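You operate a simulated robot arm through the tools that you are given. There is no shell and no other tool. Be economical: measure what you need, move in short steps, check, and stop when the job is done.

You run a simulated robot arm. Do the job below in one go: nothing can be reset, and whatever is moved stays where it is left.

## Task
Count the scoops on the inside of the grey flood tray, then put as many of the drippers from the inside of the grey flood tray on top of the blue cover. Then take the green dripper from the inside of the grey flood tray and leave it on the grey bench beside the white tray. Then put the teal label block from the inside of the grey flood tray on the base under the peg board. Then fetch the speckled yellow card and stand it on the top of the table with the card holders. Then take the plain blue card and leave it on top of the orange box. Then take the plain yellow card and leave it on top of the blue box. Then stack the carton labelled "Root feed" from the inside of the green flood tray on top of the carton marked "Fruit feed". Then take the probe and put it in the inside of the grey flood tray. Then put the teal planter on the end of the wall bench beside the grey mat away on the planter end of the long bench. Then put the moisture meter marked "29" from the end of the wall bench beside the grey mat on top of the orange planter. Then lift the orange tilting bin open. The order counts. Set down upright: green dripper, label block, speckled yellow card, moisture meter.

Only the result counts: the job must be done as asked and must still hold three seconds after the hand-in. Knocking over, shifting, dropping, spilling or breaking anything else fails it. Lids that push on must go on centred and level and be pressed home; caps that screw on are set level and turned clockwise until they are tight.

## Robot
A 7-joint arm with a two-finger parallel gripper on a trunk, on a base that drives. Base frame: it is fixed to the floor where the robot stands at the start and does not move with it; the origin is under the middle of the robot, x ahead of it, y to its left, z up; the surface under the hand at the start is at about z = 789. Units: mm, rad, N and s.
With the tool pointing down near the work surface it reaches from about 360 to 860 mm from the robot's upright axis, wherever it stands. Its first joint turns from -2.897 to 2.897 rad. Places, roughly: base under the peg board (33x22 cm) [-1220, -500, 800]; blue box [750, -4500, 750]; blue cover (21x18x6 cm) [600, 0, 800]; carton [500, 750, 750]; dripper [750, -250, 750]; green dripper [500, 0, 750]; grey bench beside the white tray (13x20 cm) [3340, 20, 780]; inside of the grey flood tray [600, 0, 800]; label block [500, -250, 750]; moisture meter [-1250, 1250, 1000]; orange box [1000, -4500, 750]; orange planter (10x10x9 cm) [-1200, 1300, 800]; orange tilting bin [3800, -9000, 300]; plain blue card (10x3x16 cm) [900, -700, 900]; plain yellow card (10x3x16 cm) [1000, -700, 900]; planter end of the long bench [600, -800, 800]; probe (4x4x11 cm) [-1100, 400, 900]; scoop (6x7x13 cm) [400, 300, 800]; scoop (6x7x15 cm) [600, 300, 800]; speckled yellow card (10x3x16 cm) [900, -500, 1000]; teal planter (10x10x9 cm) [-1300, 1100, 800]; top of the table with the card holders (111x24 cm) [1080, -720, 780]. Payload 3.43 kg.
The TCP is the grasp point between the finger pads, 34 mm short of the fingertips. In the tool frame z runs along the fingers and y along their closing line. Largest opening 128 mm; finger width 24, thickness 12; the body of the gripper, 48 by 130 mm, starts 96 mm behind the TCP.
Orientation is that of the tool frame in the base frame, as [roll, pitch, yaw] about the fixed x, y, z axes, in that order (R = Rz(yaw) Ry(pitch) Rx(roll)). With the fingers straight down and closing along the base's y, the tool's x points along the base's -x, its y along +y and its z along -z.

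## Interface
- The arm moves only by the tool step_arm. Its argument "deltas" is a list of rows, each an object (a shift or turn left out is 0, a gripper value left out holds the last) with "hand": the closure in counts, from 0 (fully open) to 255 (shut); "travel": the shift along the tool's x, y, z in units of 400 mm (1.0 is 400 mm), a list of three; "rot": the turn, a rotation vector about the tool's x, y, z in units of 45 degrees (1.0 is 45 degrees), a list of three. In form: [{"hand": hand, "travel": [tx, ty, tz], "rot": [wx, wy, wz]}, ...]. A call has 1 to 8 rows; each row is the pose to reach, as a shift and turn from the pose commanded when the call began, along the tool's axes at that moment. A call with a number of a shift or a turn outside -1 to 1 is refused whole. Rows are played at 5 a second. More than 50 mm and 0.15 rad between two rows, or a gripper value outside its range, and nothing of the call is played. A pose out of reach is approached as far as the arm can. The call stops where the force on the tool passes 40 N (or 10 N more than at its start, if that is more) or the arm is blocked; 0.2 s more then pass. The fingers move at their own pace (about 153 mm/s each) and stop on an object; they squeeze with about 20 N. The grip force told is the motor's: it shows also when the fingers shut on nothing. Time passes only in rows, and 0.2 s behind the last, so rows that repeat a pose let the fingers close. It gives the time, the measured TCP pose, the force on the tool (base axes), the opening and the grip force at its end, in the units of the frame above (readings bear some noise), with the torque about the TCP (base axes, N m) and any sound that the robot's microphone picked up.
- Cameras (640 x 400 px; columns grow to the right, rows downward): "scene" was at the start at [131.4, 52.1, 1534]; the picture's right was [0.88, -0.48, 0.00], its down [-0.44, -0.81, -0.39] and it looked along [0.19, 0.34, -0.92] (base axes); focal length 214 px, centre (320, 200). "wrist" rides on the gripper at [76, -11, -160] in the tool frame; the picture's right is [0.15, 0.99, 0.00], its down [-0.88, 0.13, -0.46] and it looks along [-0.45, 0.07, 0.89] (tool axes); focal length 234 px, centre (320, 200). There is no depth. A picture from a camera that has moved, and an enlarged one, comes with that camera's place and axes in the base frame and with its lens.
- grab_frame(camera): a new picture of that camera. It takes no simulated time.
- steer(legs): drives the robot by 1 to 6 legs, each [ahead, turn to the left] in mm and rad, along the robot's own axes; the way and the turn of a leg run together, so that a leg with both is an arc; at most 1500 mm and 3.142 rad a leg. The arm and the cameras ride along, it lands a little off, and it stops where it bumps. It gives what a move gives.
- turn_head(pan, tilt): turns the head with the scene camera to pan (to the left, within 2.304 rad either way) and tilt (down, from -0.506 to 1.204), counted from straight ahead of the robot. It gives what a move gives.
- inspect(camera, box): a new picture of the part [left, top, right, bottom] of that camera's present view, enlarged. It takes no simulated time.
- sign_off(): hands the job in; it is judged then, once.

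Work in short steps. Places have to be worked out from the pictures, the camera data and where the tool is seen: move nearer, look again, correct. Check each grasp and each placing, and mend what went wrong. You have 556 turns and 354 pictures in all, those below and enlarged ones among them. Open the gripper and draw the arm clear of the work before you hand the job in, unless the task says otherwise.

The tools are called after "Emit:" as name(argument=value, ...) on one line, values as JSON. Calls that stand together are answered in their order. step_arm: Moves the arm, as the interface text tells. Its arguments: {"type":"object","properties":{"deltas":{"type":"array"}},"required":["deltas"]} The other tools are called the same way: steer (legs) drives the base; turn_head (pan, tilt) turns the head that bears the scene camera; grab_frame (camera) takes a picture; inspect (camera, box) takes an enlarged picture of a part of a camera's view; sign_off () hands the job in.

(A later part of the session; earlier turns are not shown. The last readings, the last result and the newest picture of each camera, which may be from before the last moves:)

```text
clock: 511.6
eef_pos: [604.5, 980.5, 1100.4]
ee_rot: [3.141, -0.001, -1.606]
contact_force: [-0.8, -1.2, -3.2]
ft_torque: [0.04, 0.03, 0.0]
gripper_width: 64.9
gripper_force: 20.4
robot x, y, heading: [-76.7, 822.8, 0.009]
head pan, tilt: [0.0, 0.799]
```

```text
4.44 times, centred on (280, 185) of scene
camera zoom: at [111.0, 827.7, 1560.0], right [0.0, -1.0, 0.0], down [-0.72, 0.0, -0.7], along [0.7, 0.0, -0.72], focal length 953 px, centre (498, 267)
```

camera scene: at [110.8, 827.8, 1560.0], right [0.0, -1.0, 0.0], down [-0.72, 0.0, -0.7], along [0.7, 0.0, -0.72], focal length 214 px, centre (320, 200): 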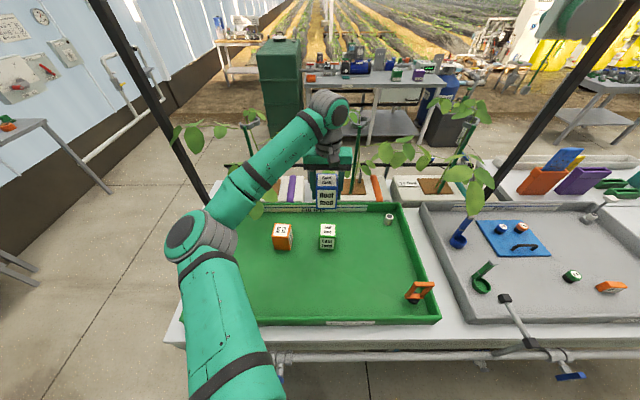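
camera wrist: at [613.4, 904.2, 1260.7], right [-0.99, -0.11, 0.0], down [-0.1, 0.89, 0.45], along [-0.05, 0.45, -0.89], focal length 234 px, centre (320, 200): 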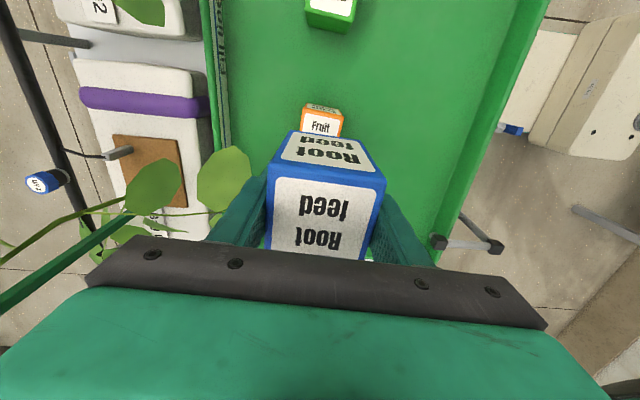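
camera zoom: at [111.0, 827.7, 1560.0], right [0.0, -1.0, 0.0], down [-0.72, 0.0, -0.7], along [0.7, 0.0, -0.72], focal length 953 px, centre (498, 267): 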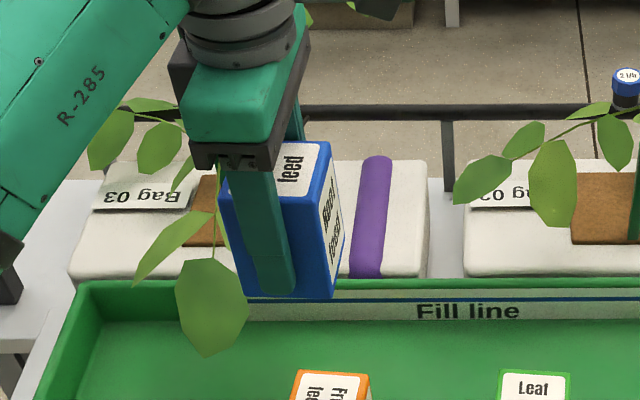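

The nearest leaves stay ~20 mm outside the turned hand's path. I'll bias the placement 7 mm away from them and descend to z≈945.

Emit:
step_arm(deltas=[{"travel": [0.017, 0.016, 0]}, {"travel": [0.017, 0.016, 0.1]}, {"travel": [0.017, 0.016, 0.2]}, {"travel": [0.017, 0.016, 0.3]}, {"travel": [0.017, 0.016, 0.385]}])

Emit:
inspect(camera="scene", box=[230, 150, 340, 270])

Emit:
grab_frame(camera="wrist")

```text
clock: 512.8
eef_pos: [598.3, 969.5, 945.2]
ee_rot: [3.14, -0.002, -1.604]
contact_force: [-0.4, 0.6, -2.8]
ft_torque: [-0.01, -0.01, -0.03]
gripper_width: 64.7
gripper_force: 19.5
robot x, y, heading: [-73.7, 828.3, 0.005]
head pan, tilt: [0.0, 0.799]
```

```text
3.33 times, centred on (285, 210) of scene
camera zoom: at [110.8, 828.1, 1560.1], right [0.0, -1.0, 0.0], down [-0.72, 0.0, -0.7], along [0.7, 0.0, -0.72], focal length 715 px, centre (437, 167)
```

zoom: 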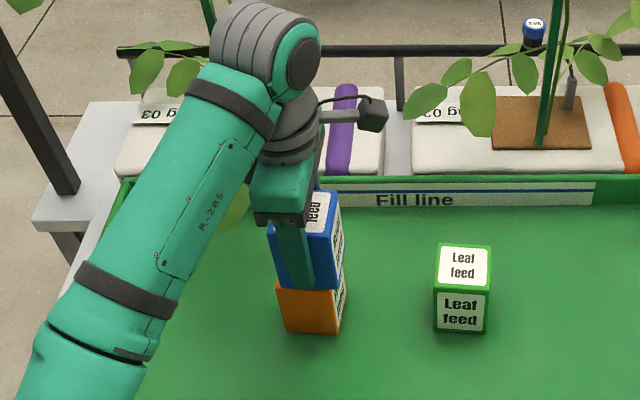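

```text
187 pictures are left
camera wrist: at [606.8, 895.0, 1105.9], right [-0.99, -0.11, 0.0], down [-0.1, 0.89, 0.45], along [-0.05, 0.45, -0.89], focal length 234 px, centre (320, 200)
```

wrist: 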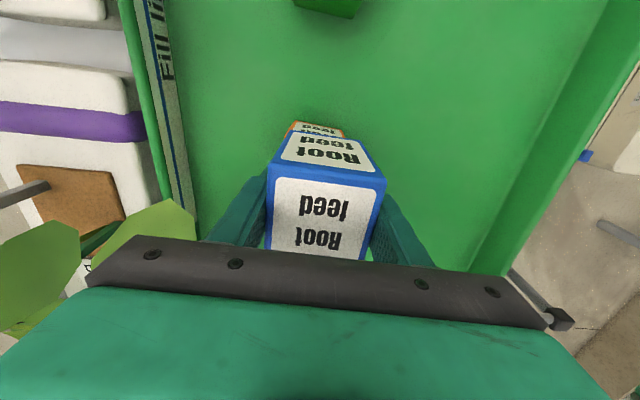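

Leaves not touched. Small correction toward the Fruit centre, then lowering to contact.

Emit:
step_arm(deltas=[{"travel": [-0.015, -0.008, 0.02]}, {"travel": [-0.015, -0.008, 0.04]}])

Emit:
step_arm(deltas=[{"travel": [0, 0, 0.01]}])

Emit:
step_arm(deltas=[{"travel": [0, 0, 0.008]}])

Emit:
step_arm(deltas=[{"travel": [0, 0, 0.006]}])

```text
clock: 513.4
eef_pos: [600.5, 977.2, 932.3]
ee_rot: [-3.137, -0.002, -1.606]
contact_force: [-2.4, -2.0, 30.0]
ft_torque: [-0.06, 0.89, 0.01]
gripper_width: 64.5
gripper_force: 20.2
robot x, y, heading: [-70.7, 827.8, 0.002]
head pan, tilt: [0.0, 0.799]
```

```text
clock: 513.7
eef_pos: [600.6, 977.5, 933.3]
ee_rot: [-3.136, 0.002, -1.604]
contact_force: [-3.1, -1.5, 9.8]
ft_torque: [-0.04, 0.51, 0.0]
gripper_width: 64.9
gripper_force: 19.9
robot x, y, heading: [-71.4, 826.9, 0.004]
head pan, tilt: [0.0, 0.799]
stopped in row 1: the force on the tool passed its limit at 46 N (the readings are from after the stop); the commanded pose is now the measured one
```

```text
clock: 514.3
eef_pos: [601.1, 977.7, 932.9]
ee_rot: [-3.131, -0.001, -1.609]
contact_force: [-2.6, -1.6, 10.6]
ft_torque: [0.05, 0.52, 0.02]
gripper_width: 65.3
gripper_force: 20.0
robot x, y, heading: [-76.1, 826.5, 0.003]
head pan, tilt: [0.0, 0.799]
stopped in row 1: the force on the tool passed its limit at 42 N (the readings are from after the stop); the commanded pose is now the measured one
```

```text
clock: 514.7
eef_pos: [602.3, 977.6, 933.6]
ee_rot: [-3.127, 0.0, -1.608]
contact_force: [-1.3, -5.9, 38.2]
ft_torque: [-0.03, 0.87, 0.02]
gripper_width: 66.0
gripper_force: 19.6
robot x, y, heading: [-74.7, 824.1, 0.003]
head pan, tilt: [0.0, 0.799]
```

Contact at 933. Easing off 2 mm and levelling the tool before release; checking alignment.

Emit:
step_arm(deltas=[{"travel": [0, 0, -0.003], "rot": [-0.0186, 0, 0]}])

Emit:
inspect(camera="scene", box=[240, 180, 340, 270])

Emit:
inspect(camera="wrist", box=[230, 90, 430, 260])

```text
clock: 515.1
eef_pos: [601.2, 977.9, 928.4]
ee_rot: [3.134, 0.001, -1.606]
contact_force: [1.8, 1.1, 2.8]
ft_torque: [0.09, -0.3, 0.03]
gripper_width: 64.7
gripper_force: 19.7
robot x, y, heading: [-73.8, 825.7, 0.001]
head pan, tilt: [0.0, 0.799]
```

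```text
4.44 times, centred on (290, 225) of scene
camera zoom: at [110.8, 828.0, 1560.1], right [0.0, -1.0, 0.0], down [-0.72, 0.0, -0.7], along [0.7, 0.0, -0.72], focal length 953 px, centre (453, 89)
```

zoom: 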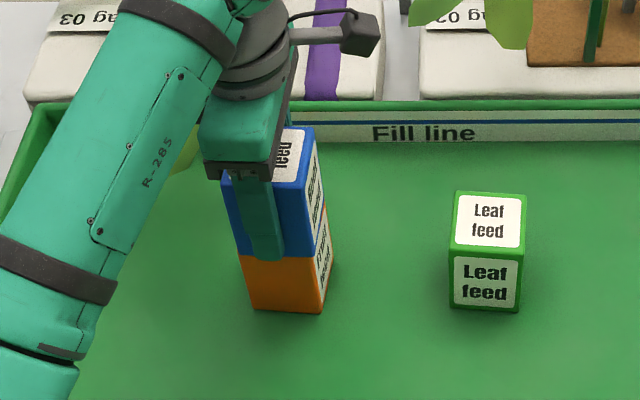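

```text
2.35 times, centred on (330, 175) of wrist
camera zoom: at [611.0, 902.3, 1088.7], right [-0.99, -0.11, 0.01], down [-0.1, 0.88, 0.46], along [-0.06, 0.45, -0.89], focal length 551 px, centre (296, 259)
```

zoom: 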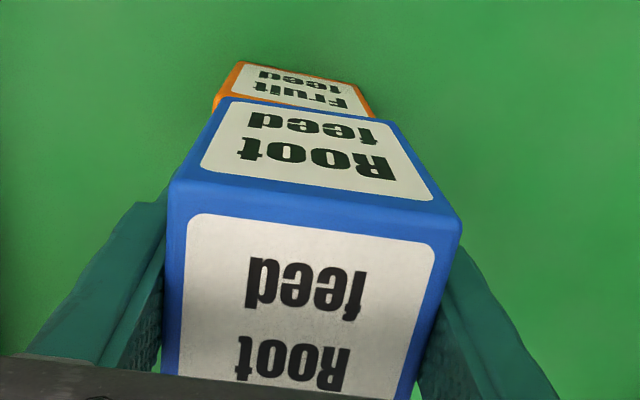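

Well aligned and seated. Releasing slowly and rising.

Emit:
step_arm(deltas=[{"hand": 115}, {"hand": 105}, {"hand": 95}, {"hand": 90}, {"hand": 90}])

Emit:
grab_frame(camera="wrist")

```text
clock: 516.3
eef_pos: [601.4, 978.2, 930.6]
ee_rot: [3.135, -0.002, -1.607]
contact_force: [0.3, -0.1, 0.3]
ft_torque: [-0.02, -0.02, 0.03]
gripper_width: 82.8
gripper_force: 0.0
robot x, y, heading: [-76.9, 829.2, 0.002]
head pan, tilt: [0.0, 0.799]
```

```text
184 pictures are left
camera wrist: at [610.8, 902.1, 1090.6], right [-0.99, -0.11, 0.0], down [-0.1, 0.88, 0.46], along [-0.05, 0.45, -0.89], focal length 234 px, centre (320, 200)
```

wrist: 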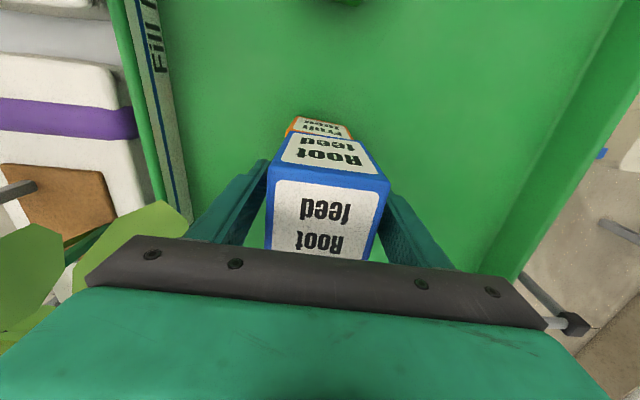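

Free. Rising straight up, then away from the plant.

Emit:
step_arm(deltas=[{"travel": [0, 0, -0.06], "rot": [0.008, 0, 0]}, {"travel": [0, 0, -0.16], "rot": [0.008, 0, 0]}, {"travel": [0, 0, -0.28], "rot": [0.008, 0, 0]}, {"travel": [0, 0, -0.4], "rot": [0.008, 0, 0]}, {"travel": [0.1, 0, -0.43], "rot": [0.008, 0, 0]}, {"travel": [0.2, 0.05, -0.43], "rot": [0.008, 0, 0]}, {"travel": [0.29, 0.12, -0.43], "rot": [0.008, 0, 0]}, {"travel": [0.37, 0.2, -0.43], "rot": [0.008, 0, 0]}])

Emit:
grab_frame(camera="scene")

Emit:
grab_frame(camera="wrist")

```text
clock: 518.1
eef_pos: [516.2, 832.6, 1104.8]
ee_rot: [-3.141, 0.0, -1.605]
contact_force: [0.2, 0.3, 0.0]
ft_torque: [-0.01, -0.03, -0.03]
gripper_width: 82.9
gripper_force: 0.1
robot x, y, heading: [-73.2, 825.9, 0.002]
head pan, tilt: [0.0, 0.799]
```

```text
183 pictures are left
camera scene: at [110.8, 828.2, 1560.0], right [0.0, -1.0, 0.0], down [-0.72, 0.0, -0.7], along [0.7, 0.0, -0.72], focal length 214 px, centre (320, 200)
```

scene: 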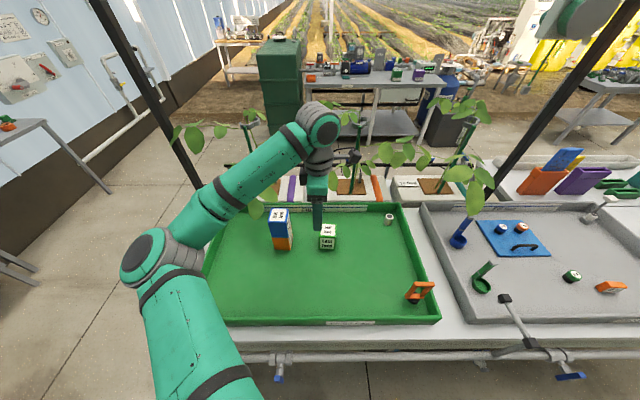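

```text
182 pictures are left
camera wrist: at [525.3, 756.7, 1264.5], right [-0.99, -0.11, 0.0], down [-0.1, 0.88, 0.46], along [-0.05, 0.45, -0.89], focal length 234 px, centre (320, 200)
```

wrist: 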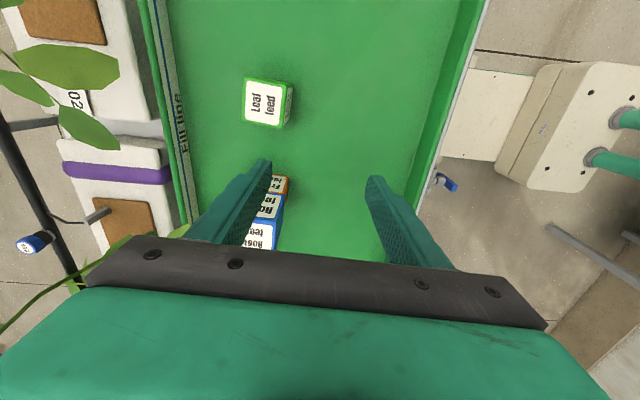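

The Root carton is stacked on Fruit. Next the probe on the wall bench: restoring gripper orientation, tucking, and driving there.

Emit:
step_arm(deltas=[{"travel": [0, 0.05, -0.05], "rot": [0, 0, 0.17]}, {"travel": [0, 0.1, -0.1], "rot": [0, 0, 0.34]}, {"travel": [0, 0.17, -0.15], "rot": [0, 0, 0.51]}, {"travel": [0, 0.25, -0.2], "rot": [0, 0, 0.68]}, {"travel": [0, 0.33, -0.2], "rot": [0, 0, 0.85]}, {"travel": [0, 0.4, -0.2], "rot": [0, 0, 1.0]}])

Emit:
step_arm(deltas=[{"rot": [0, 0, 0.17]}, {"rot": [0, 0, 0.34]}, {"rot": [0, 0, 0.51]}, {"rot": [0, 0, 0.68]}, {"rot": [0, 0, 0.85]}, {"rot": [0, 0, 0.98]}])

Emit:
steer(legs=[[-280, 0], [0, -2.05], [448, 0], [0, -1.09]])

Emit:
grab_frame(camera="scene")

Emit:
grab_frame(camera="wrist")

```text
clock: 519.5
eef_pos: [357.1, 839.5, 1182.9]
ee_rot: [-3.14, 0.002, -2.394]
contact_force: [-0.2, 0.3, -0.2]
ft_torque: [0.0, 0.04, 0.01]
gripper_width: 82.8
gripper_force: 0.1
robot x, y, heading: [-70.0, 826.8, 0.004]
head pan, tilt: [0.0, 0.799]
```

```text
clock: 520.9
eef_pos: [357.7, 838.5, 1182.9]
ee_rot: [-3.141, 0.002, 3.118]
contact_force: [0.4, -0.4, -0.4]
ft_torque: [-0.01, -0.03, 0.0]
gripper_width: 82.7
gripper_force: 0.0
robot x, y, heading: [-74.1, 827.0, -0.0]
head pan, tilt: [0.0, 0.799]
```

```text
clock: 533.8
eef_pos: [-990.3, 398.0, 1182.9]
ee_rot: [-3.141, 0.001, -0.002]
contact_force: [0.2, 0.6, 1.6]
ft_torque: [0.0, -0.01, -0.02]
gripper_width: 82.8
gripper_force: 0.0
robot x, y, heading: [-558.8, 415.3, -3.118]
head pan, tilt: [0.0, 0.799]
```

```text
181 pictures are left
camera scene: at [-746.9, 414.2, 1560.1], right [-0.02, 1.0, 0.0], down [0.72, 0.01, -0.7], along [-0.7, -0.01, -0.72], focal length 214 px, centre (320, 200)
```

scene: 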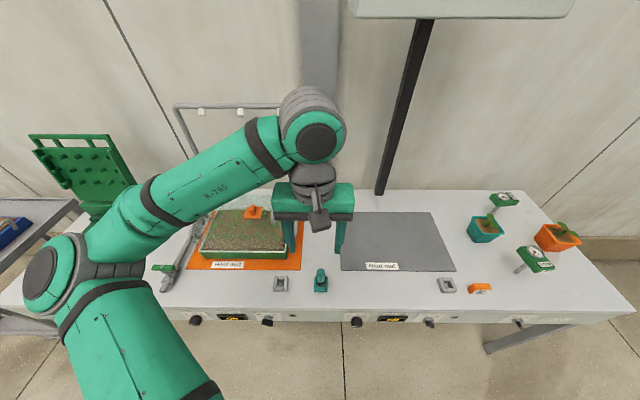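

```text
180 pictures are left
camera wrist: at [-915.1, 409.1, 1342.6], right [0.15, -0.99, 0.0], down [-0.88, -0.13, 0.46], along [-0.45, -0.07, -0.89], focal length 234 px, centre (320, 200)
```

wrist: 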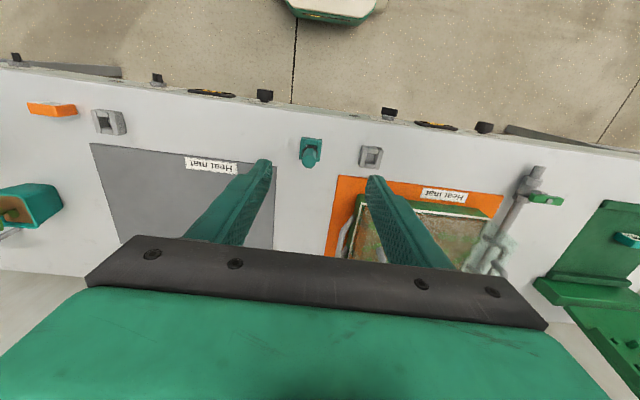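

The teal probe stands near the front of the bench. Zooming in on it and on the meters.

Emit:
inspect(camera="wrist", box=[260, 110, 380, 190])

Emit:
inspect(camera="scene", box=[270, 240, 380, 310])

Emit:
inspect(camera="scene", box=[430, 170, 600, 300])

```text
5.00 times, centred on (320, 150) of wrist
camera zoom: at [-915.1, 409.1, 1342.6], right [0.15, -0.99, 0.0], down [-0.88, -0.13, 0.46], along [-0.45, -0.07, -0.89], focal length 1171 px, centre (320, 450)
```

zoom: 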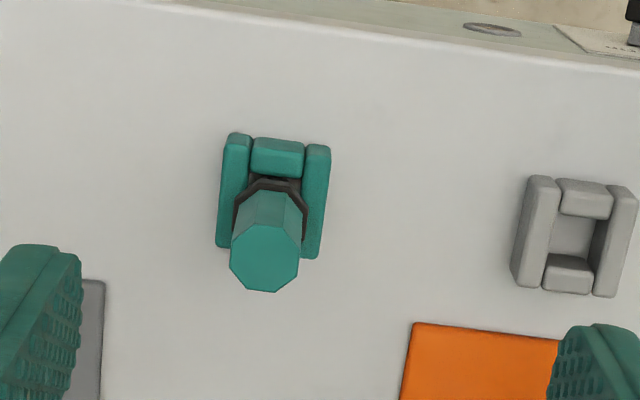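

```text
5.71 times, centred on (325, 275) of scene
camera zoom: at [-746.9, 414.2, 1560.1], right [-0.02, 1.0, 0.0], down [0.72, 0.01, -0.7], along [-0.7, -0.01, -0.72], focal length 1226 px, centre (291, -229)
```

zoom: 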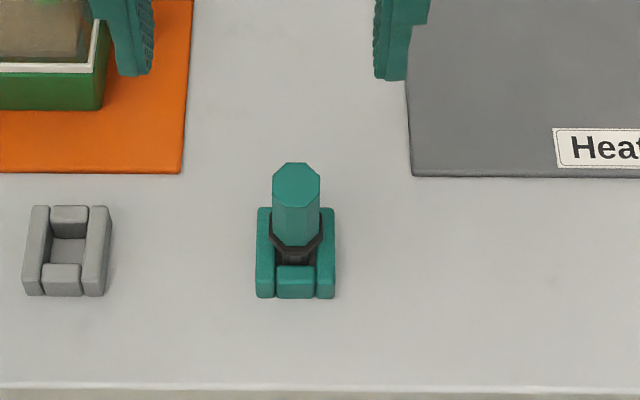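

```text
3.08 times, centred on (515, 235) of scene
camera zoom: at [-746.9, 414.2, 1560.1], right [-0.02, 1.0, 0.0], down [0.72, 0.01, -0.7], along [-0.7, -0.01, -0.72], focal length 660 px, centre (-280, 92)
```

zoom: 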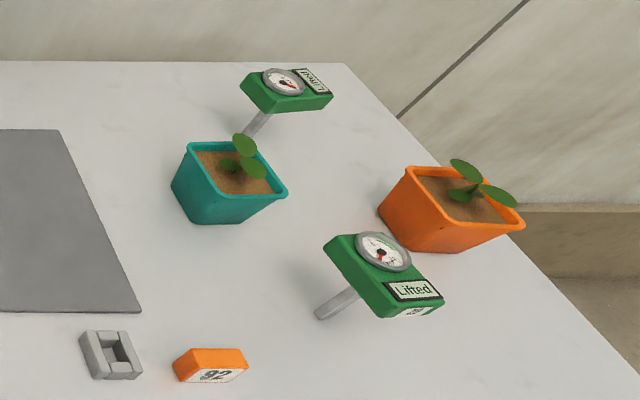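

The probe's handle top is about (-1064, 410, 892), seated in a socket. Moving above it.

Emit:
step_arm(deltas=[{"travel": [-0.06, -0.01, 0.1]}, {"travel": [-0.12, -0.02, 0.2]}, {"travel": [-0.185, -0.03, 0.3]}, {"travel": [-0.185, -0.03, 0.42]}, {"travel": [-0.185, -0.03, 0.54]}])

Emit:
grab_frame(camera="wrist")

```text
clock: 535.0
eef_pos: [-1064.1, 412.2, 966.3]
ee_rot: [3.141, 0.001, -0.001]
contact_force: [-0.8, -0.2, 0.1]
ft_torque: [-0.02, 0.0, 0.02]
gripper_width: 82.7
gripper_force: 0.0
robot x, y, heading: [-556.5, 419.1, -3.118]
head pan, tilt: [0.0, 0.799]
```

```text
176 pictures are left
camera wrist: at [-989.1, 423.5, 1127.3], right [0.15, -0.99, 0.0], down [-0.88, -0.13, 0.46], along [-0.45, -0.07, -0.89], focal length 234 px, centre (320, 200)
```

wrist: 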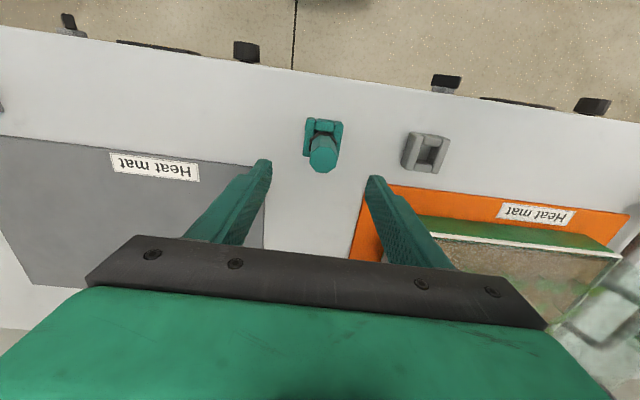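

Aligned. Descending to z≈870 and closing on the handle.

Emit:
step_arm(deltas=[{"travel": [0, 0.005, 0.1]}, {"travel": [0, 0.005, 0.2]}, {"travel": [0, 0.005, 0.24]}])

Emit:
inspect(camera="wrist", box=[220, 120, 420, 245])

```text
clock: 535.8
eef_pos: [-1066.4, 409.2, 869.2]
ee_rot: [-3.142, 0.001, -0.003]
contact_force: [0.5, 0.1, 0.2]
ft_torque: [0.02, 0.04, 0.02]
gripper_width: 82.8
gripper_force: 0.0
robot x, y, heading: [-561.0, 414.7, -3.119]
head pan, tilt: [0.0, 0.799]
```

```text
3.20 times, centred on (320, 182) of wrist
camera zoom: at [-990.1, 420.7, 1029.2], right [0.15, -0.99, 0.0], down [-0.88, -0.13, 0.46], along [-0.45, -0.07, -0.89], focal length 749 px, centre (320, 256)
```

zoom: 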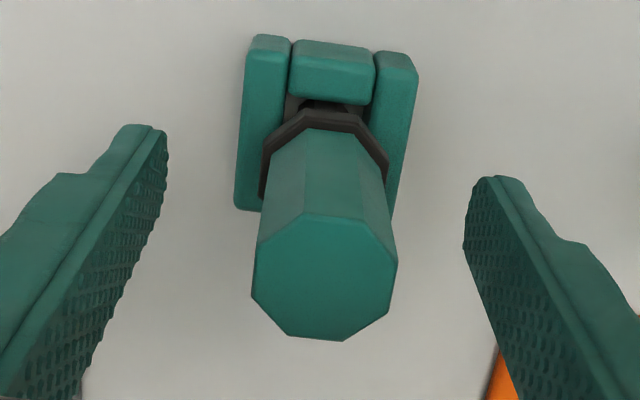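

Closing and lifting the probe straight out.

Emit:
step_arm(deltas=[{"hand": 255}, {"hand": 255}, {"hand": 255}, {"travel": [0, 0, -0.03]}, {"travel": [0, 0, -0.08]}, {"travel": [0, 0, -0.16]}, {"travel": [0, 0, -0.27]}])

Emit:
grab_frame(camera="wrist")

Emit:
inspect(camera="scene", box=[240, 170, 400, 310])

```text
clock: 537.4
eef_pos: [-1065.5, 408.4, 977.2]
ee_rot: [-3.14, 0.0, 0.0]
contact_force: [-0.1, -0.2, 0.3]
ft_torque: [0.02, 0.02, 0.0]
gripper_width: 31.3
gripper_force: 19.7
robot x, y, heading: [-558.5, 419.1, -3.118]
head pan, tilt: [0.0, 0.799]
```

```text
174 pictures are left
camera wrist: at [-990.4, 420.9, 1138.1], right [0.15, -0.99, 0.0], down [-0.88, -0.13, 0.46], along [-0.45, -0.07, -0.89], focal length 234 px, centre (320, 200)
```

wrist: 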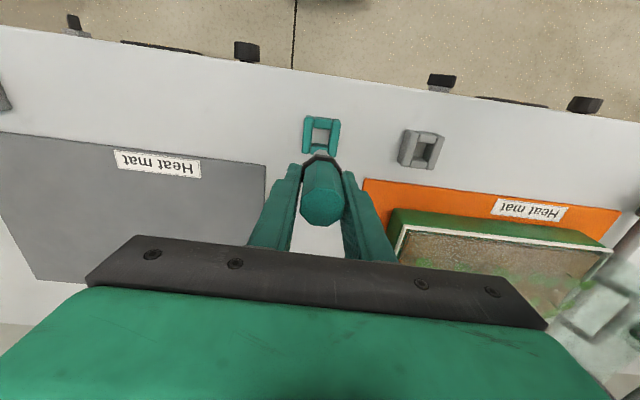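

```text
2.86 times, centred on (320, 240) of scene
camera zoom: at [-746.9, 414.2, 1560.0], right [-0.02, 1.0, 0.0], down [0.72, 0.01, -0.7], along [-0.7, -0.01, -0.72], focal length 613 px, centre (320, 86)
```

zoom: 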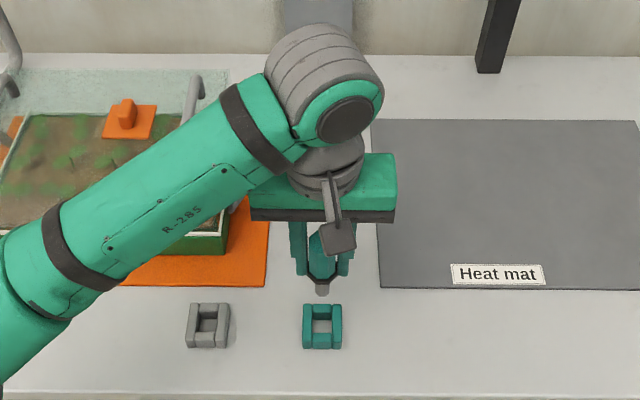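

Held: it has a thin spike, so I'll lay it down tilted inside the grey tray. Tucking and driving to the grey tray.

Emit:
step_arm(deltas=[{"travel": [0, 0, -0.12]}, {"travel": [0, 0, -0.24]}, {"travel": [0.08, 0, -0.34]}, {"travel": [0.16, 0, -0.43]}, {"travel": [0.25, 0, -0.51]}])

Emit:
steer(legs=[[-200, 0], [0, 1.634], [668, 0], [0, 1.484], [290, 0]])

Emit:
grab_frame(camera="scene")

Emit:
grab_frame(camera="wrist")

```text
refused: row 3 steps farther than a row can; nothing moved
```

```text
clock: 552.5
eef_pos: [478.4, -257.7, 977.8]
ee_rot: [3.14, -0.001, 3.108]
contact_force: [0.1, -0.3, -1.1]
ft_torque: [0.06, 0.07, 0.01]
gripper_width: 31.1
gripper_force: 20.3
robot x, y, heading: [-30.3, -246.2, -0.018]
head pan, tilt: [0.0, 0.799]
```

```text
172 pictures are left
camera scene: at [156.7, -250.7, 1560.0], right [-0.01, -1.0, 0.0], down [-0.72, 0.01, -0.7], along [0.7, -0.01, -0.72], focal length 214 px, centre (320, 200)
```

scene: 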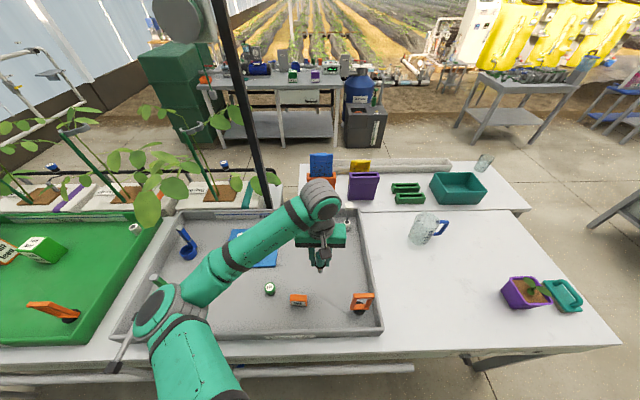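

```text
171 pictures are left
camera wrist: at [401.9, -265.7, 1137.7], right [-0.11, 0.99, 0.0], down [0.88, 0.1, 0.46], along [0.45, 0.05, -0.89], focal length 234 px, centre (320, 200)
```

wrist: 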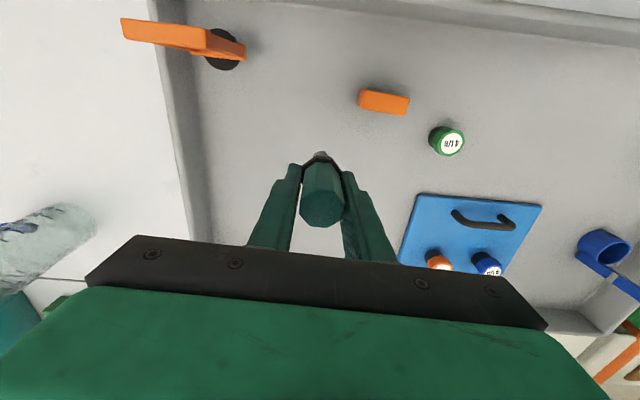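

Arrived above the tray with nothing disturbed. Moving forward a little and tilting the tool so that the probe points forward.

Emit:
step_arm(deltas=[{"travel": [-0.05, 0, 0], "rot": [0, -0.18, 0]}, {"travel": [-0.1, 0, 0], "rot": [0, -0.36, 0]}, {"travel": [-0.15, 0, 0], "rot": [0, -0.54, 0]}, {"travel": [-0.2, 0, 0], "rot": [0, -0.72, 0]}, {"travel": [-0.2, 0, 0], "rot": [0, -0.9, 0]}])

Emit:
grab_frame(camera="scene")

Emit:
grab_frame(camera="wrist")

```text
clock: 553.7
eef_pos: [559.4, -259.2, 977.2]
ee_rot: [-3.142, 0.708, 3.109]
contact_force: [-0.1, 0.2, -1.4]
ft_torque: [-0.02, 0.0, 0.04]
gripper_width: 31.2
gripper_force: 19.6
robot x, y, heading: [-29.8, -248.6, -0.015]
head pan, tilt: [0.0, 0.799]
```

```text
170 pictures are left
camera scene: at [156.2, -250.7, 1560.0], right [-0.01, -1.0, 0.0], down [-0.72, 0.01, -0.7], along [0.7, -0.01, -0.72], focal length 214 px, centre (320, 200)
```

scene: 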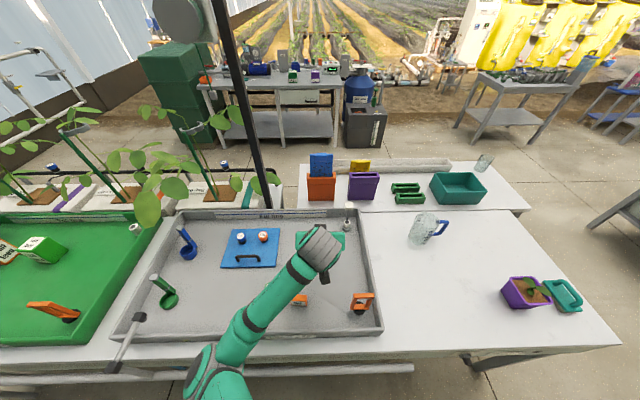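

```text
169 pictures are left
camera wrist: at [396.6, -265.4, 1050.6], right [-0.08, 0.99, -0.1], down [0.37, 0.12, 0.92], along [0.92, 0.04, -0.38], focal length 234 px, centre (320, 200)
```

wrist: 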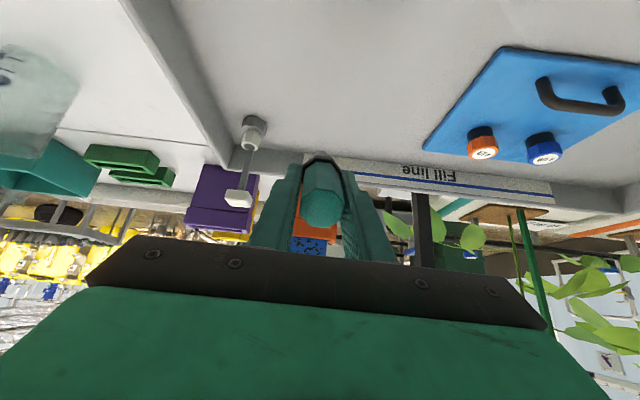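

Tilting further to ~60° and shifting forward.

Emit:
step_arm(deltas=[{"travel": [-0.038, 0, 0.033], "rot": [0, -0.17, 0]}, {"travel": [-0.076, 0, 0.065], "rot": [0, -0.33, 0]}, {"travel": [-0.076, 0, 0.065], "rot": [0, -0.43, 0]}])

```text
clock: 554.5
eef_pos: [599.3, -261.3, 976.8]
ee_rot: [3.141, 1.048, 3.109]
contact_force: [0.0, -0.6, -0.5]
ft_torque: [0.0, 0.0, -0.02]
gripper_width: 31.1
gripper_force: 19.4
robot x, y, heading: [-28.8, -245.9, -0.013]
head pan, tilt: [0.0, 0.799]
```

Descending straight down with the tool at 60°.

Emit:
step_arm(deltas=[{"travel": [0.085, 0, 0.05]}, {"travel": [0.17, 0, 0.1]}, {"travel": [0.26, 0, 0.15]}])

Emit:
grab_frame(camera="wrist")

Emit:
grab_frame(camera="scene")

```text
clock: 555.3
eef_pos: [596.4, -260.2, 855.9]
ee_rot: [3.137, 1.045, 3.106]
contact_force: [0.1, 1.5, -0.5]
ft_torque: [-0.08, 0.0, -0.03]
gripper_width: 31.4
gripper_force: 20.5
robot x, y, heading: [-30.9, -248.0, -0.014]
head pan, tilt: [0.0, 0.799]
```

```text
168 pictures are left
camera wrist: at [421.5, -265.5, 871.7], right [-0.04, 0.99, -0.13], down [0.05, 0.13, 0.99], along [1.0, 0.04, -0.06], focal length 234 px, centre (320, 200)
```

wrist: 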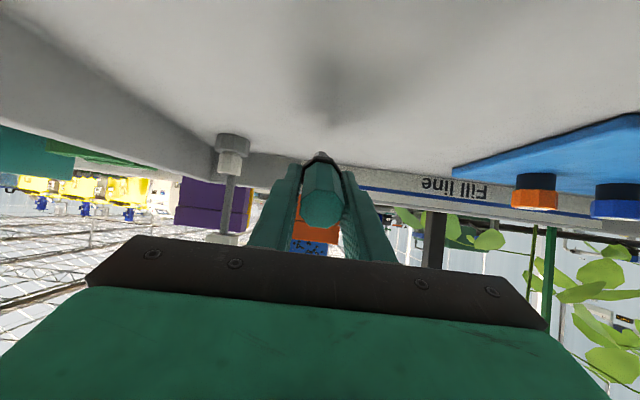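

```text
167 pictures are left
camera scene: at [156.0, -250.7, 1560.1], right [-0.01, -1.0, 0.0], down [-0.72, 0.01, -0.7], along [0.7, -0.01, -0.72], focal length 214 px, centre (320, 200)
```

scene: 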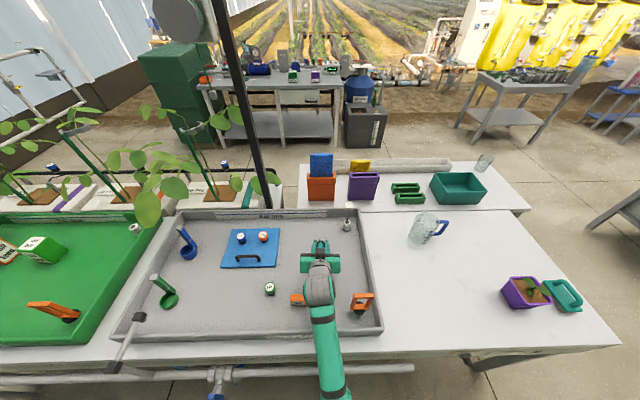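

Descending further toward contact.

Emit:
step_arm(deltas=[{"travel": [0.03, 0, 0.0175]}])

Emit:
step_arm(deltas=[{"travel": [0.011, 0, 0.0065]}])

Emit:
step_arm(deltas=[{"travel": [0.011, 0, 0.0065]}])

Emit:
inspect(camera="scene", box=[260, 220, 400, 340])

```text
clock: 555.7
eef_pos: [597.6, -263.0, 843.3]
ee_rot: [3.141, 1.044, 3.108]
contact_force: [-0.2, 0.4, -1.0]
ft_torque: [-0.01, 0.0, -0.04]
gripper_width: 31.3
gripper_force: 20.0
robot x, y, heading: [-26.7, -247.8, -0.012]
head pan, tilt: [0.0, 0.799]
```

```text
clock: 556.1
eef_pos: [599.5, -261.5, 838.2]
ee_rot: [-3.14, 1.048, 3.11]
contact_force: [0.5, 0.1, -0.9]
ft_torque: [0.01, -0.01, -0.01]
gripper_width: 31.5
gripper_force: 20.3
robot x, y, heading: [-27.3, -246.4, -0.013]
head pan, tilt: [0.0, 0.799]
```

```text
clock: 556.5
eef_pos: [598.8, -262.9, 834.6]
ee_rot: [-3.14, 1.051, 3.109]
contact_force: [-2.5, -2.3, 10.9]
ft_torque: [-0.13, -0.47, -0.05]
gripper_width: 31.1
gripper_force: 19.6
robot x, y, heading: [-28.8, -248.9, -0.013]
head pan, tilt: [0.0, 0.799]
```

```text
3.33 times, centred on (330, 280) of scene
camera zoom: at [155.6, -250.9, 1560.1], right [-0.01, -1.0, 0.0], down [-0.72, 0.01, -0.7], along [0.7, -0.01, -0.72], focal length 715 px, centre (287, -67)
```

zoom: 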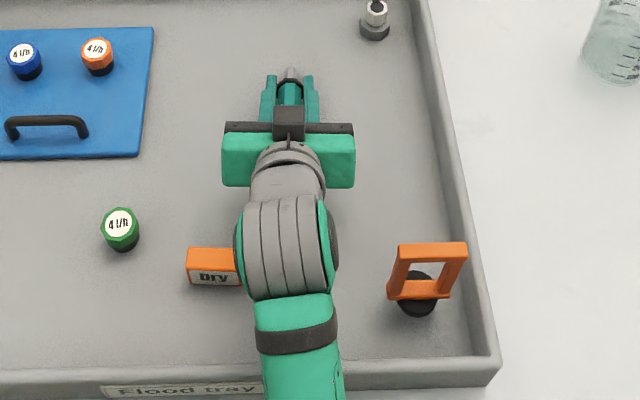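

Tip touches the floor. Opening and letting the handle settle.

Emit:
step_arm(deltas=[{"hand": 195}, {"hand": 180}, {"hand": 150}, {"hand": 120}, {"hand": 120}])

Emit:
grab_frame(camera="wrist")

Emit:
inspect(camera="scene", box=[260, 220, 400, 340])

```text
clock: 557.7
eef_pos: [598.8, -260.3, 833.9]
ee_rot: [3.141, 1.045, 3.109]
contact_force: [0.0, -1.0, 0.6]
ft_torque: [-0.03, 0.0, -0.01]
gripper_width: 67.5
gripper_force: 0.1
robot x, y, heading: [-29.2, -250.0, -0.019]
head pan, tilt: [0.0, 0.799]
```

```text
165 pictures are left
camera wrist: at [421.9, -266.8, 848.8], right [-0.04, 0.99, -0.13], down [0.05, 0.13, 0.99], along [1.0, 0.03, -0.06], focal length 234 px, centre (320, 200)
```

wrist: 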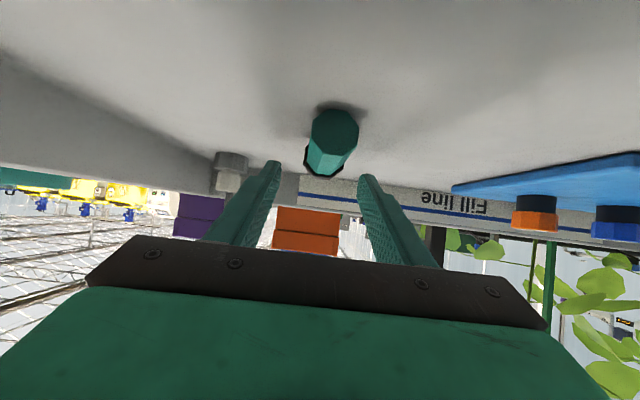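

```text
3.33 times, centred on (330, 280) of scene
camera zoom: at [156.0, -250.8, 1560.1], right [-0.01, -1.0, 0.0], down [-0.72, 0.01, -0.7], along [0.7, -0.01, -0.72], focal length 715 px, centre (287, -67)
```

zoom: 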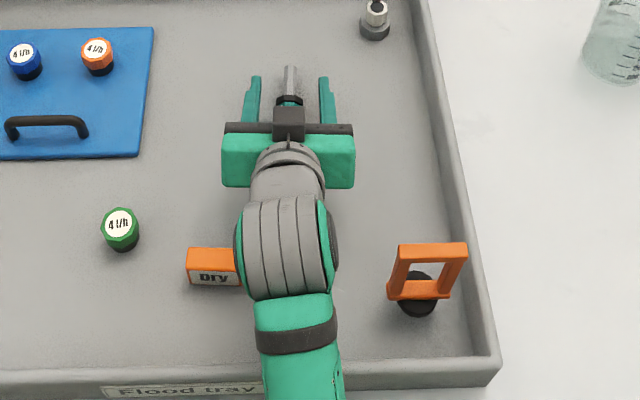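

The probe lies in the tray. Rising straight up and levelling the tool.

Emit:
step_arm(deltas=[{"travel": [-0.1, 0, -0.058]}, {"travel": [-0.2, 0, -0.115]}, {"travel": [-0.3, 0, -0.173]}, {"travel": [-0.4, 0, -0.231]}, {"travel": [-0.45, 0, -0.26]}])

Emit:
step_arm(deltas=[{"rot": [0, 0.18, 0]}, {"rot": [0, 0.36, 0]}, {"rot": [0, 0.54, 0]}, {"rot": [0, 0.72, 0]}, {"rot": [0, 0.9, 0]}, {"rot": [0, 1.0, 0]}])

Emit:
step_arm(deltas=[{"rot": [0, 0.17, 0]}, {"rot": [0, 0.33, 0]}])

Emit:
grab_frame(camera="wrist")

```text
clock: 558.9
eef_pos: [599.0, -261.6, 1043.1]
ee_rot: [-3.139, 1.043, 3.111]
contact_force: [0.2, 0.6, -0.3]
ft_torque: [0.02, 0.0, 0.02]
gripper_width: 67.7
gripper_force: 0.1
robot x, y, heading: [-26.3, -251.8, -0.011]
head pan, tilt: [0.0, 0.799]
```

```text
clock: 560.3
eef_pos: [598.0, -260.7, 1040.0]
ee_rot: [3.14, 0.258, 3.108]
contact_force: [1.5, -1.2, 0.9]
ft_torque: [0.05, 0.05, 0.0]
gripper_width: 67.8
gripper_force: 0.0
out of reach, approached as far as the arm can: row 2
robot x, y, heading: [-27.8, -249.1, -0.018]
head pan, tilt: [0.0, 0.799]
```

```text
clock: 560.9
eef_pos: [597.1, -261.7, 1041.5]
ee_rot: [-3.14, -0.001, 3.109]
contact_force: [-0.2, -0.9, 0.7]
ft_torque: [0.01, 0.05, -0.03]
gripper_width: 67.9
gripper_force: 0.1
robot x, y, heading: [-28.6, -246.7, -0.014]
head pan, tilt: [0.0, 0.799]
```

```text
163 pictures are left
camera wrist: at [521.4, -269.5, 1201.8], right [-0.11, 0.99, 0.0], down [0.88, 0.1, 0.46], along [0.45, 0.05, -0.89], focal length 234 px, centre (320, 200)
```

wrist: 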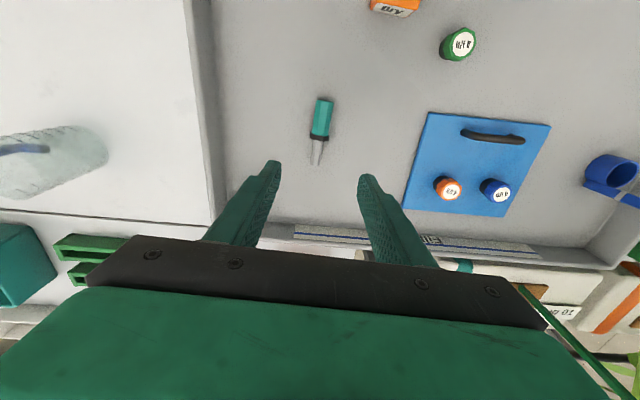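

Probe placed. Next the teal planter on the wall bench: tucking and driving over there.

Emit:
step_arm(deltas=[{"travel": [0.08, 0, -0.08]}, {"travel": [0.16, 0, -0.16]}, {"travel": [0.24, 0, -0.24]}, {"travel": [0.32, 0, -0.32]}, {"travel": [0.42, 0, -0.36]}, {"travel": [0.5, 0, -0.36]}])

Emit:
steer(legs=[[-300, 0], [0, 1.785], [1360, 0], [0, 1.371]])

Emit:
grab_frame(camera="scene")

Emit:
grab_frame(camera="wrist")

```text
clock: 562.3
eef_pos: [396.6, -256.5, 1184.5]
ee_rot: [-3.14, 0.001, 3.112]
contact_force: [0.1, 0.3, 0.1]
ft_torque: [-0.01, 0.05, -0.01]
gripper_width: 67.7
gripper_force: 0.0
robot x, y, heading: [-25.8, -248.4, -0.016]
head pan, tilt: [0.0, 0.799]
```

```text
clock: 579.4
eef_pos: [-1046.9, 1053.0, 1183.7]
ee_rot: [3.141, 0.002, 0.002]
contact_force: [0.7, 0.1, -0.2]
ft_torque: [-0.02, 0.02, 0.0]
gripper_width: 67.9
gripper_force: 0.1
robot x, y, heading: [-620.0, 1062.7, -3.121]
head pan, tilt: [0.0, 0.799]
```

```text
162 pictures are left
camera scene: at [-809.1, 1059.2, 1560.1], right [-0.02, 1.0, 0.0], down [0.72, 0.02, -0.7], along [-0.7, -0.02, -0.72], focal length 214 px, centre (320, 200)
```

scene: 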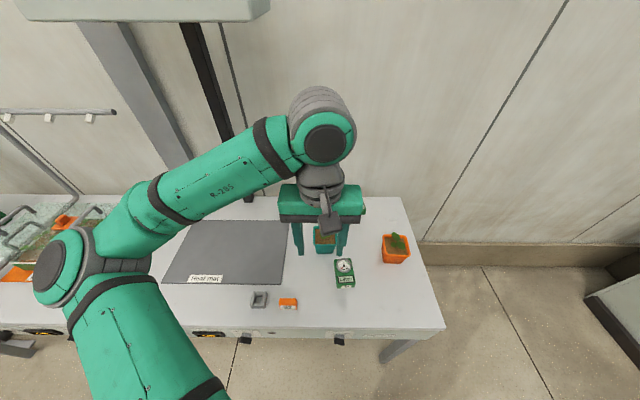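

```text
161 pictures are left
camera wrist: at [-971.0, 1065.5, 1344.7], right [0.15, -0.99, 0.0], down [-0.88, -0.13, 0.46], along [-0.45, -0.07, -0.89], focal length 234 px, centre (320, 200)
```

wrist: 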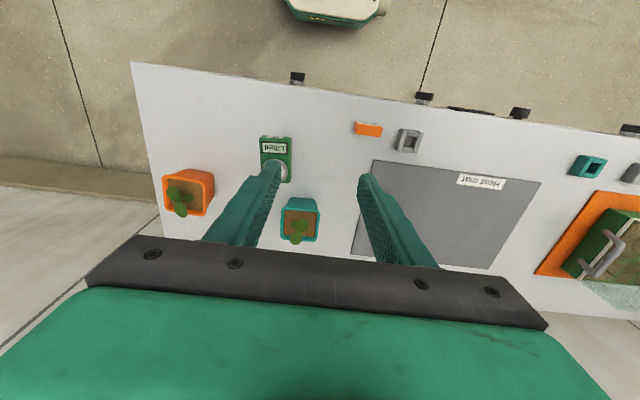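

Moving the arm aside (toward -y) to see the planters and the meters clearly.

Emit:
step_arm(deltas=[{"travel": [0, 0.1, 0]}, {"travel": [0, 0.2, 0]}, {"travel": [0, 0.3, 0]}, {"travel": [0, 0.4, 0]}, {"travel": [0, 0.5, 0]}, {"travel": [0, 0.6, 0]}])

Emit:
inspect(camera="scene", box=[220, 190, 460, 330])

Emit:
grab_frame(camera="wrist")

```text
clock: 580.8
eef_pos: [-1046.0, 815.3, 1183.1]
ee_rot: [-3.142, 0.002, 0.003]
contact_force: [1.0, -0.5, 0.5]
ft_torque: [-0.04, -0.04, -0.03]
gripper_width: 67.4
gripper_force: 0.1
robot x, y, heading: [-623.6, 1063.9, -3.119]
head pan, tilt: [0.0, 0.799]
```

```text
2.67 times, centred on (340, 260) of scene
camera zoom: at [-809.3, 1059.4, 1560.0], right [-0.02, 1.0, 0.0], down [0.72, 0.02, -0.7], along [-0.7, -0.01, -0.72], focal length 572 px, centre (267, 40)
```

zoom: 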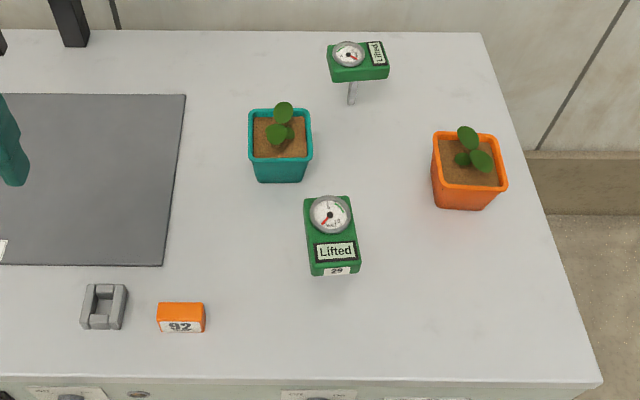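

```text
159 pictures are left
camera wrist: at [-970.3, 827.1, 1343.6], right [0.15, -0.99, 0.0], down [-0.88, -0.13, 0.46], along [-0.45, -0.07, -0.89], focal length 234 px, centre (320, 200)
```

wrist: 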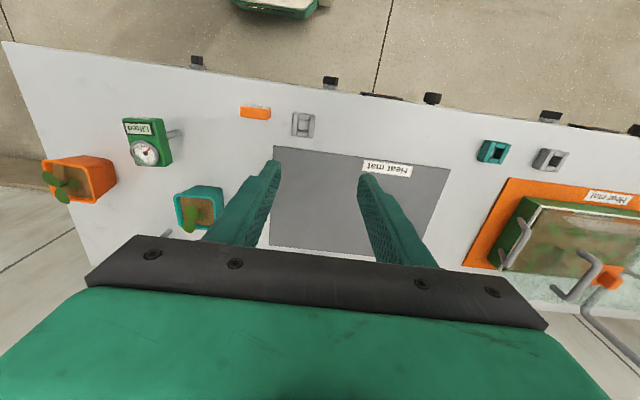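

Meter "29" is the nearer one, head at about (-1117, 1135). The teal planter's rim centre is about (-1288, 1071). Moving over it with the hand fully open.

Emit:
step_arm(deltas=[{"hand": 0, "travel": [-0.075, -0.08, 0]}, {"travel": [-0.15, -0.16, 0]}, {"travel": [-0.225, -0.24, 0]}, {"travel": [-0.3, -0.32, 0]}, {"travel": [-0.375, -0.4, 0]}, {"travel": [-0.45, -0.48, 0]}, {"travel": [-0.53, -0.56, 0]}, {"travel": [-0.605, -0.64, 0]}])

Emit:
step_arm(deltas=[{"travel": [0, 0, 0.12]}, {"travel": [0, 0, 0.24]}, {"travel": [0, 0, 0.36]}])

Emit:
grab_frame(camera="wrist")

Emit:
inspect(camera="scene", box=[220, 150, 460, 330])

```text
clock: 582.6
eef_pos: [-1288.3, 1066.8, 1186.8]
ee_rot: [-3.141, 0.002, 0.005]
contact_force: [0.9, -1.2, 0.8]
ft_torque: [0.05, 0.02, 0.01]
gripper_width: 127.9
gripper_force: 0.1
robot x, y, heading: [-621.0, 1062.2, -3.121]
head pan, tilt: [0.0, 0.799]
```

```text
clock: 583.4
eef_pos: [-1293.5, 1068.3, 1038.4]
ee_rot: [3.141, 0.005, 0.002]
contact_force: [-1.3, 0.1, 0.4]
ft_torque: [-0.04, 0.03, -0.02]
gripper_width: 128.1
gripper_force: 0.1
robot x, y, heading: [-619.0, 1062.3, -3.123]
head pan, tilt: [0.0, 0.799]
```

```text
158 pictures are left
camera wrist: at [-1218.0, 1080.3, 1199.6], right [0.15, -0.99, 0.0], down [-0.88, -0.13, 0.46], along [-0.45, -0.07, -0.89], focal length 234 px, centre (320, 200)
```

wrist: 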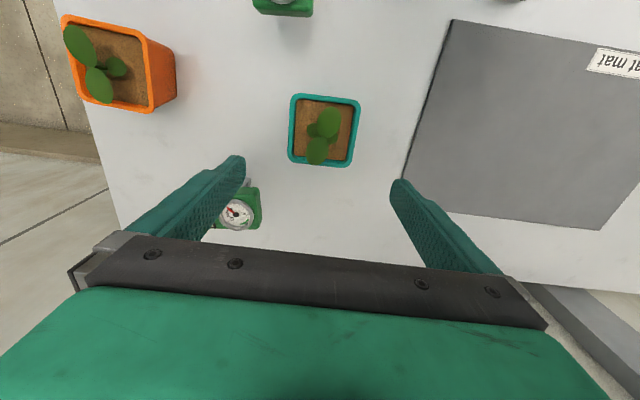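

```text
2.22 times, centred on (340, 240) of scene
camera zoom: at [-809.0, 1059.2, 1560.1], right [-0.02, 1.0, 0.0], down [0.72, 0.02, -0.7], along [-0.7, -0.02, -0.72], focal length 477 px, centre (276, 111)
```

zoom: 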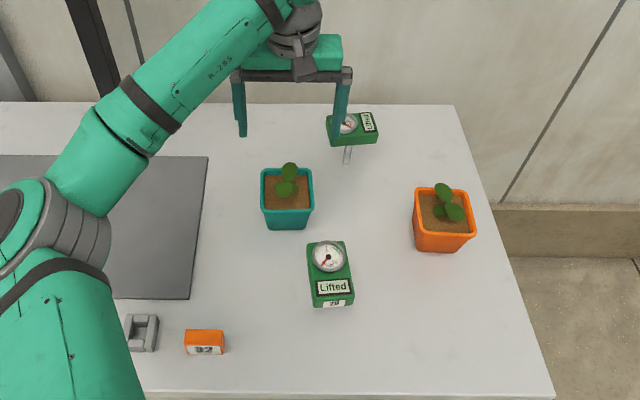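

The rim centre is about (-1274, 1065). Correcting and descending to z≈900 for a check.

Emit:
step_arm(deltas=[{"travel": [0.045, 0.006, 0]}, {"travel": [0.047, 0.006, 0.12]}, {"travel": [0.047, 0.006, 0.24]}, {"travel": [0.047, 0.006, 0.34]}])

Emit:
grab_frame(camera="wrist")

```text
clock: 584.4
eef_pos: [-1268.7, 1065.9, 902.8]
ee_rot: [-3.141, 0.003, 0.004]
contact_force: [-0.2, -0.4, -0.6]
ft_torque: [0.01, 0.02, 0.01]
gripper_width: 127.9
gripper_force: 0.1
robot x, y, heading: [-622.7, 1058.4, -3.118]
head pan, tilt: [0.0, 0.799]
```

```text
156 pictures are left
camera wrist: at [-1192.0, 1077.7, 1063.0], right [0.15, -0.99, 0.0], down [-0.88, -0.13, 0.46], along [-0.45, -0.07, -0.89], focal length 234 px, centre (320, 200)
```

wrist: 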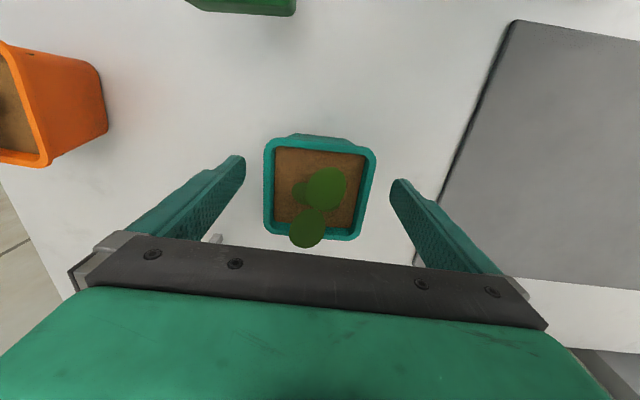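

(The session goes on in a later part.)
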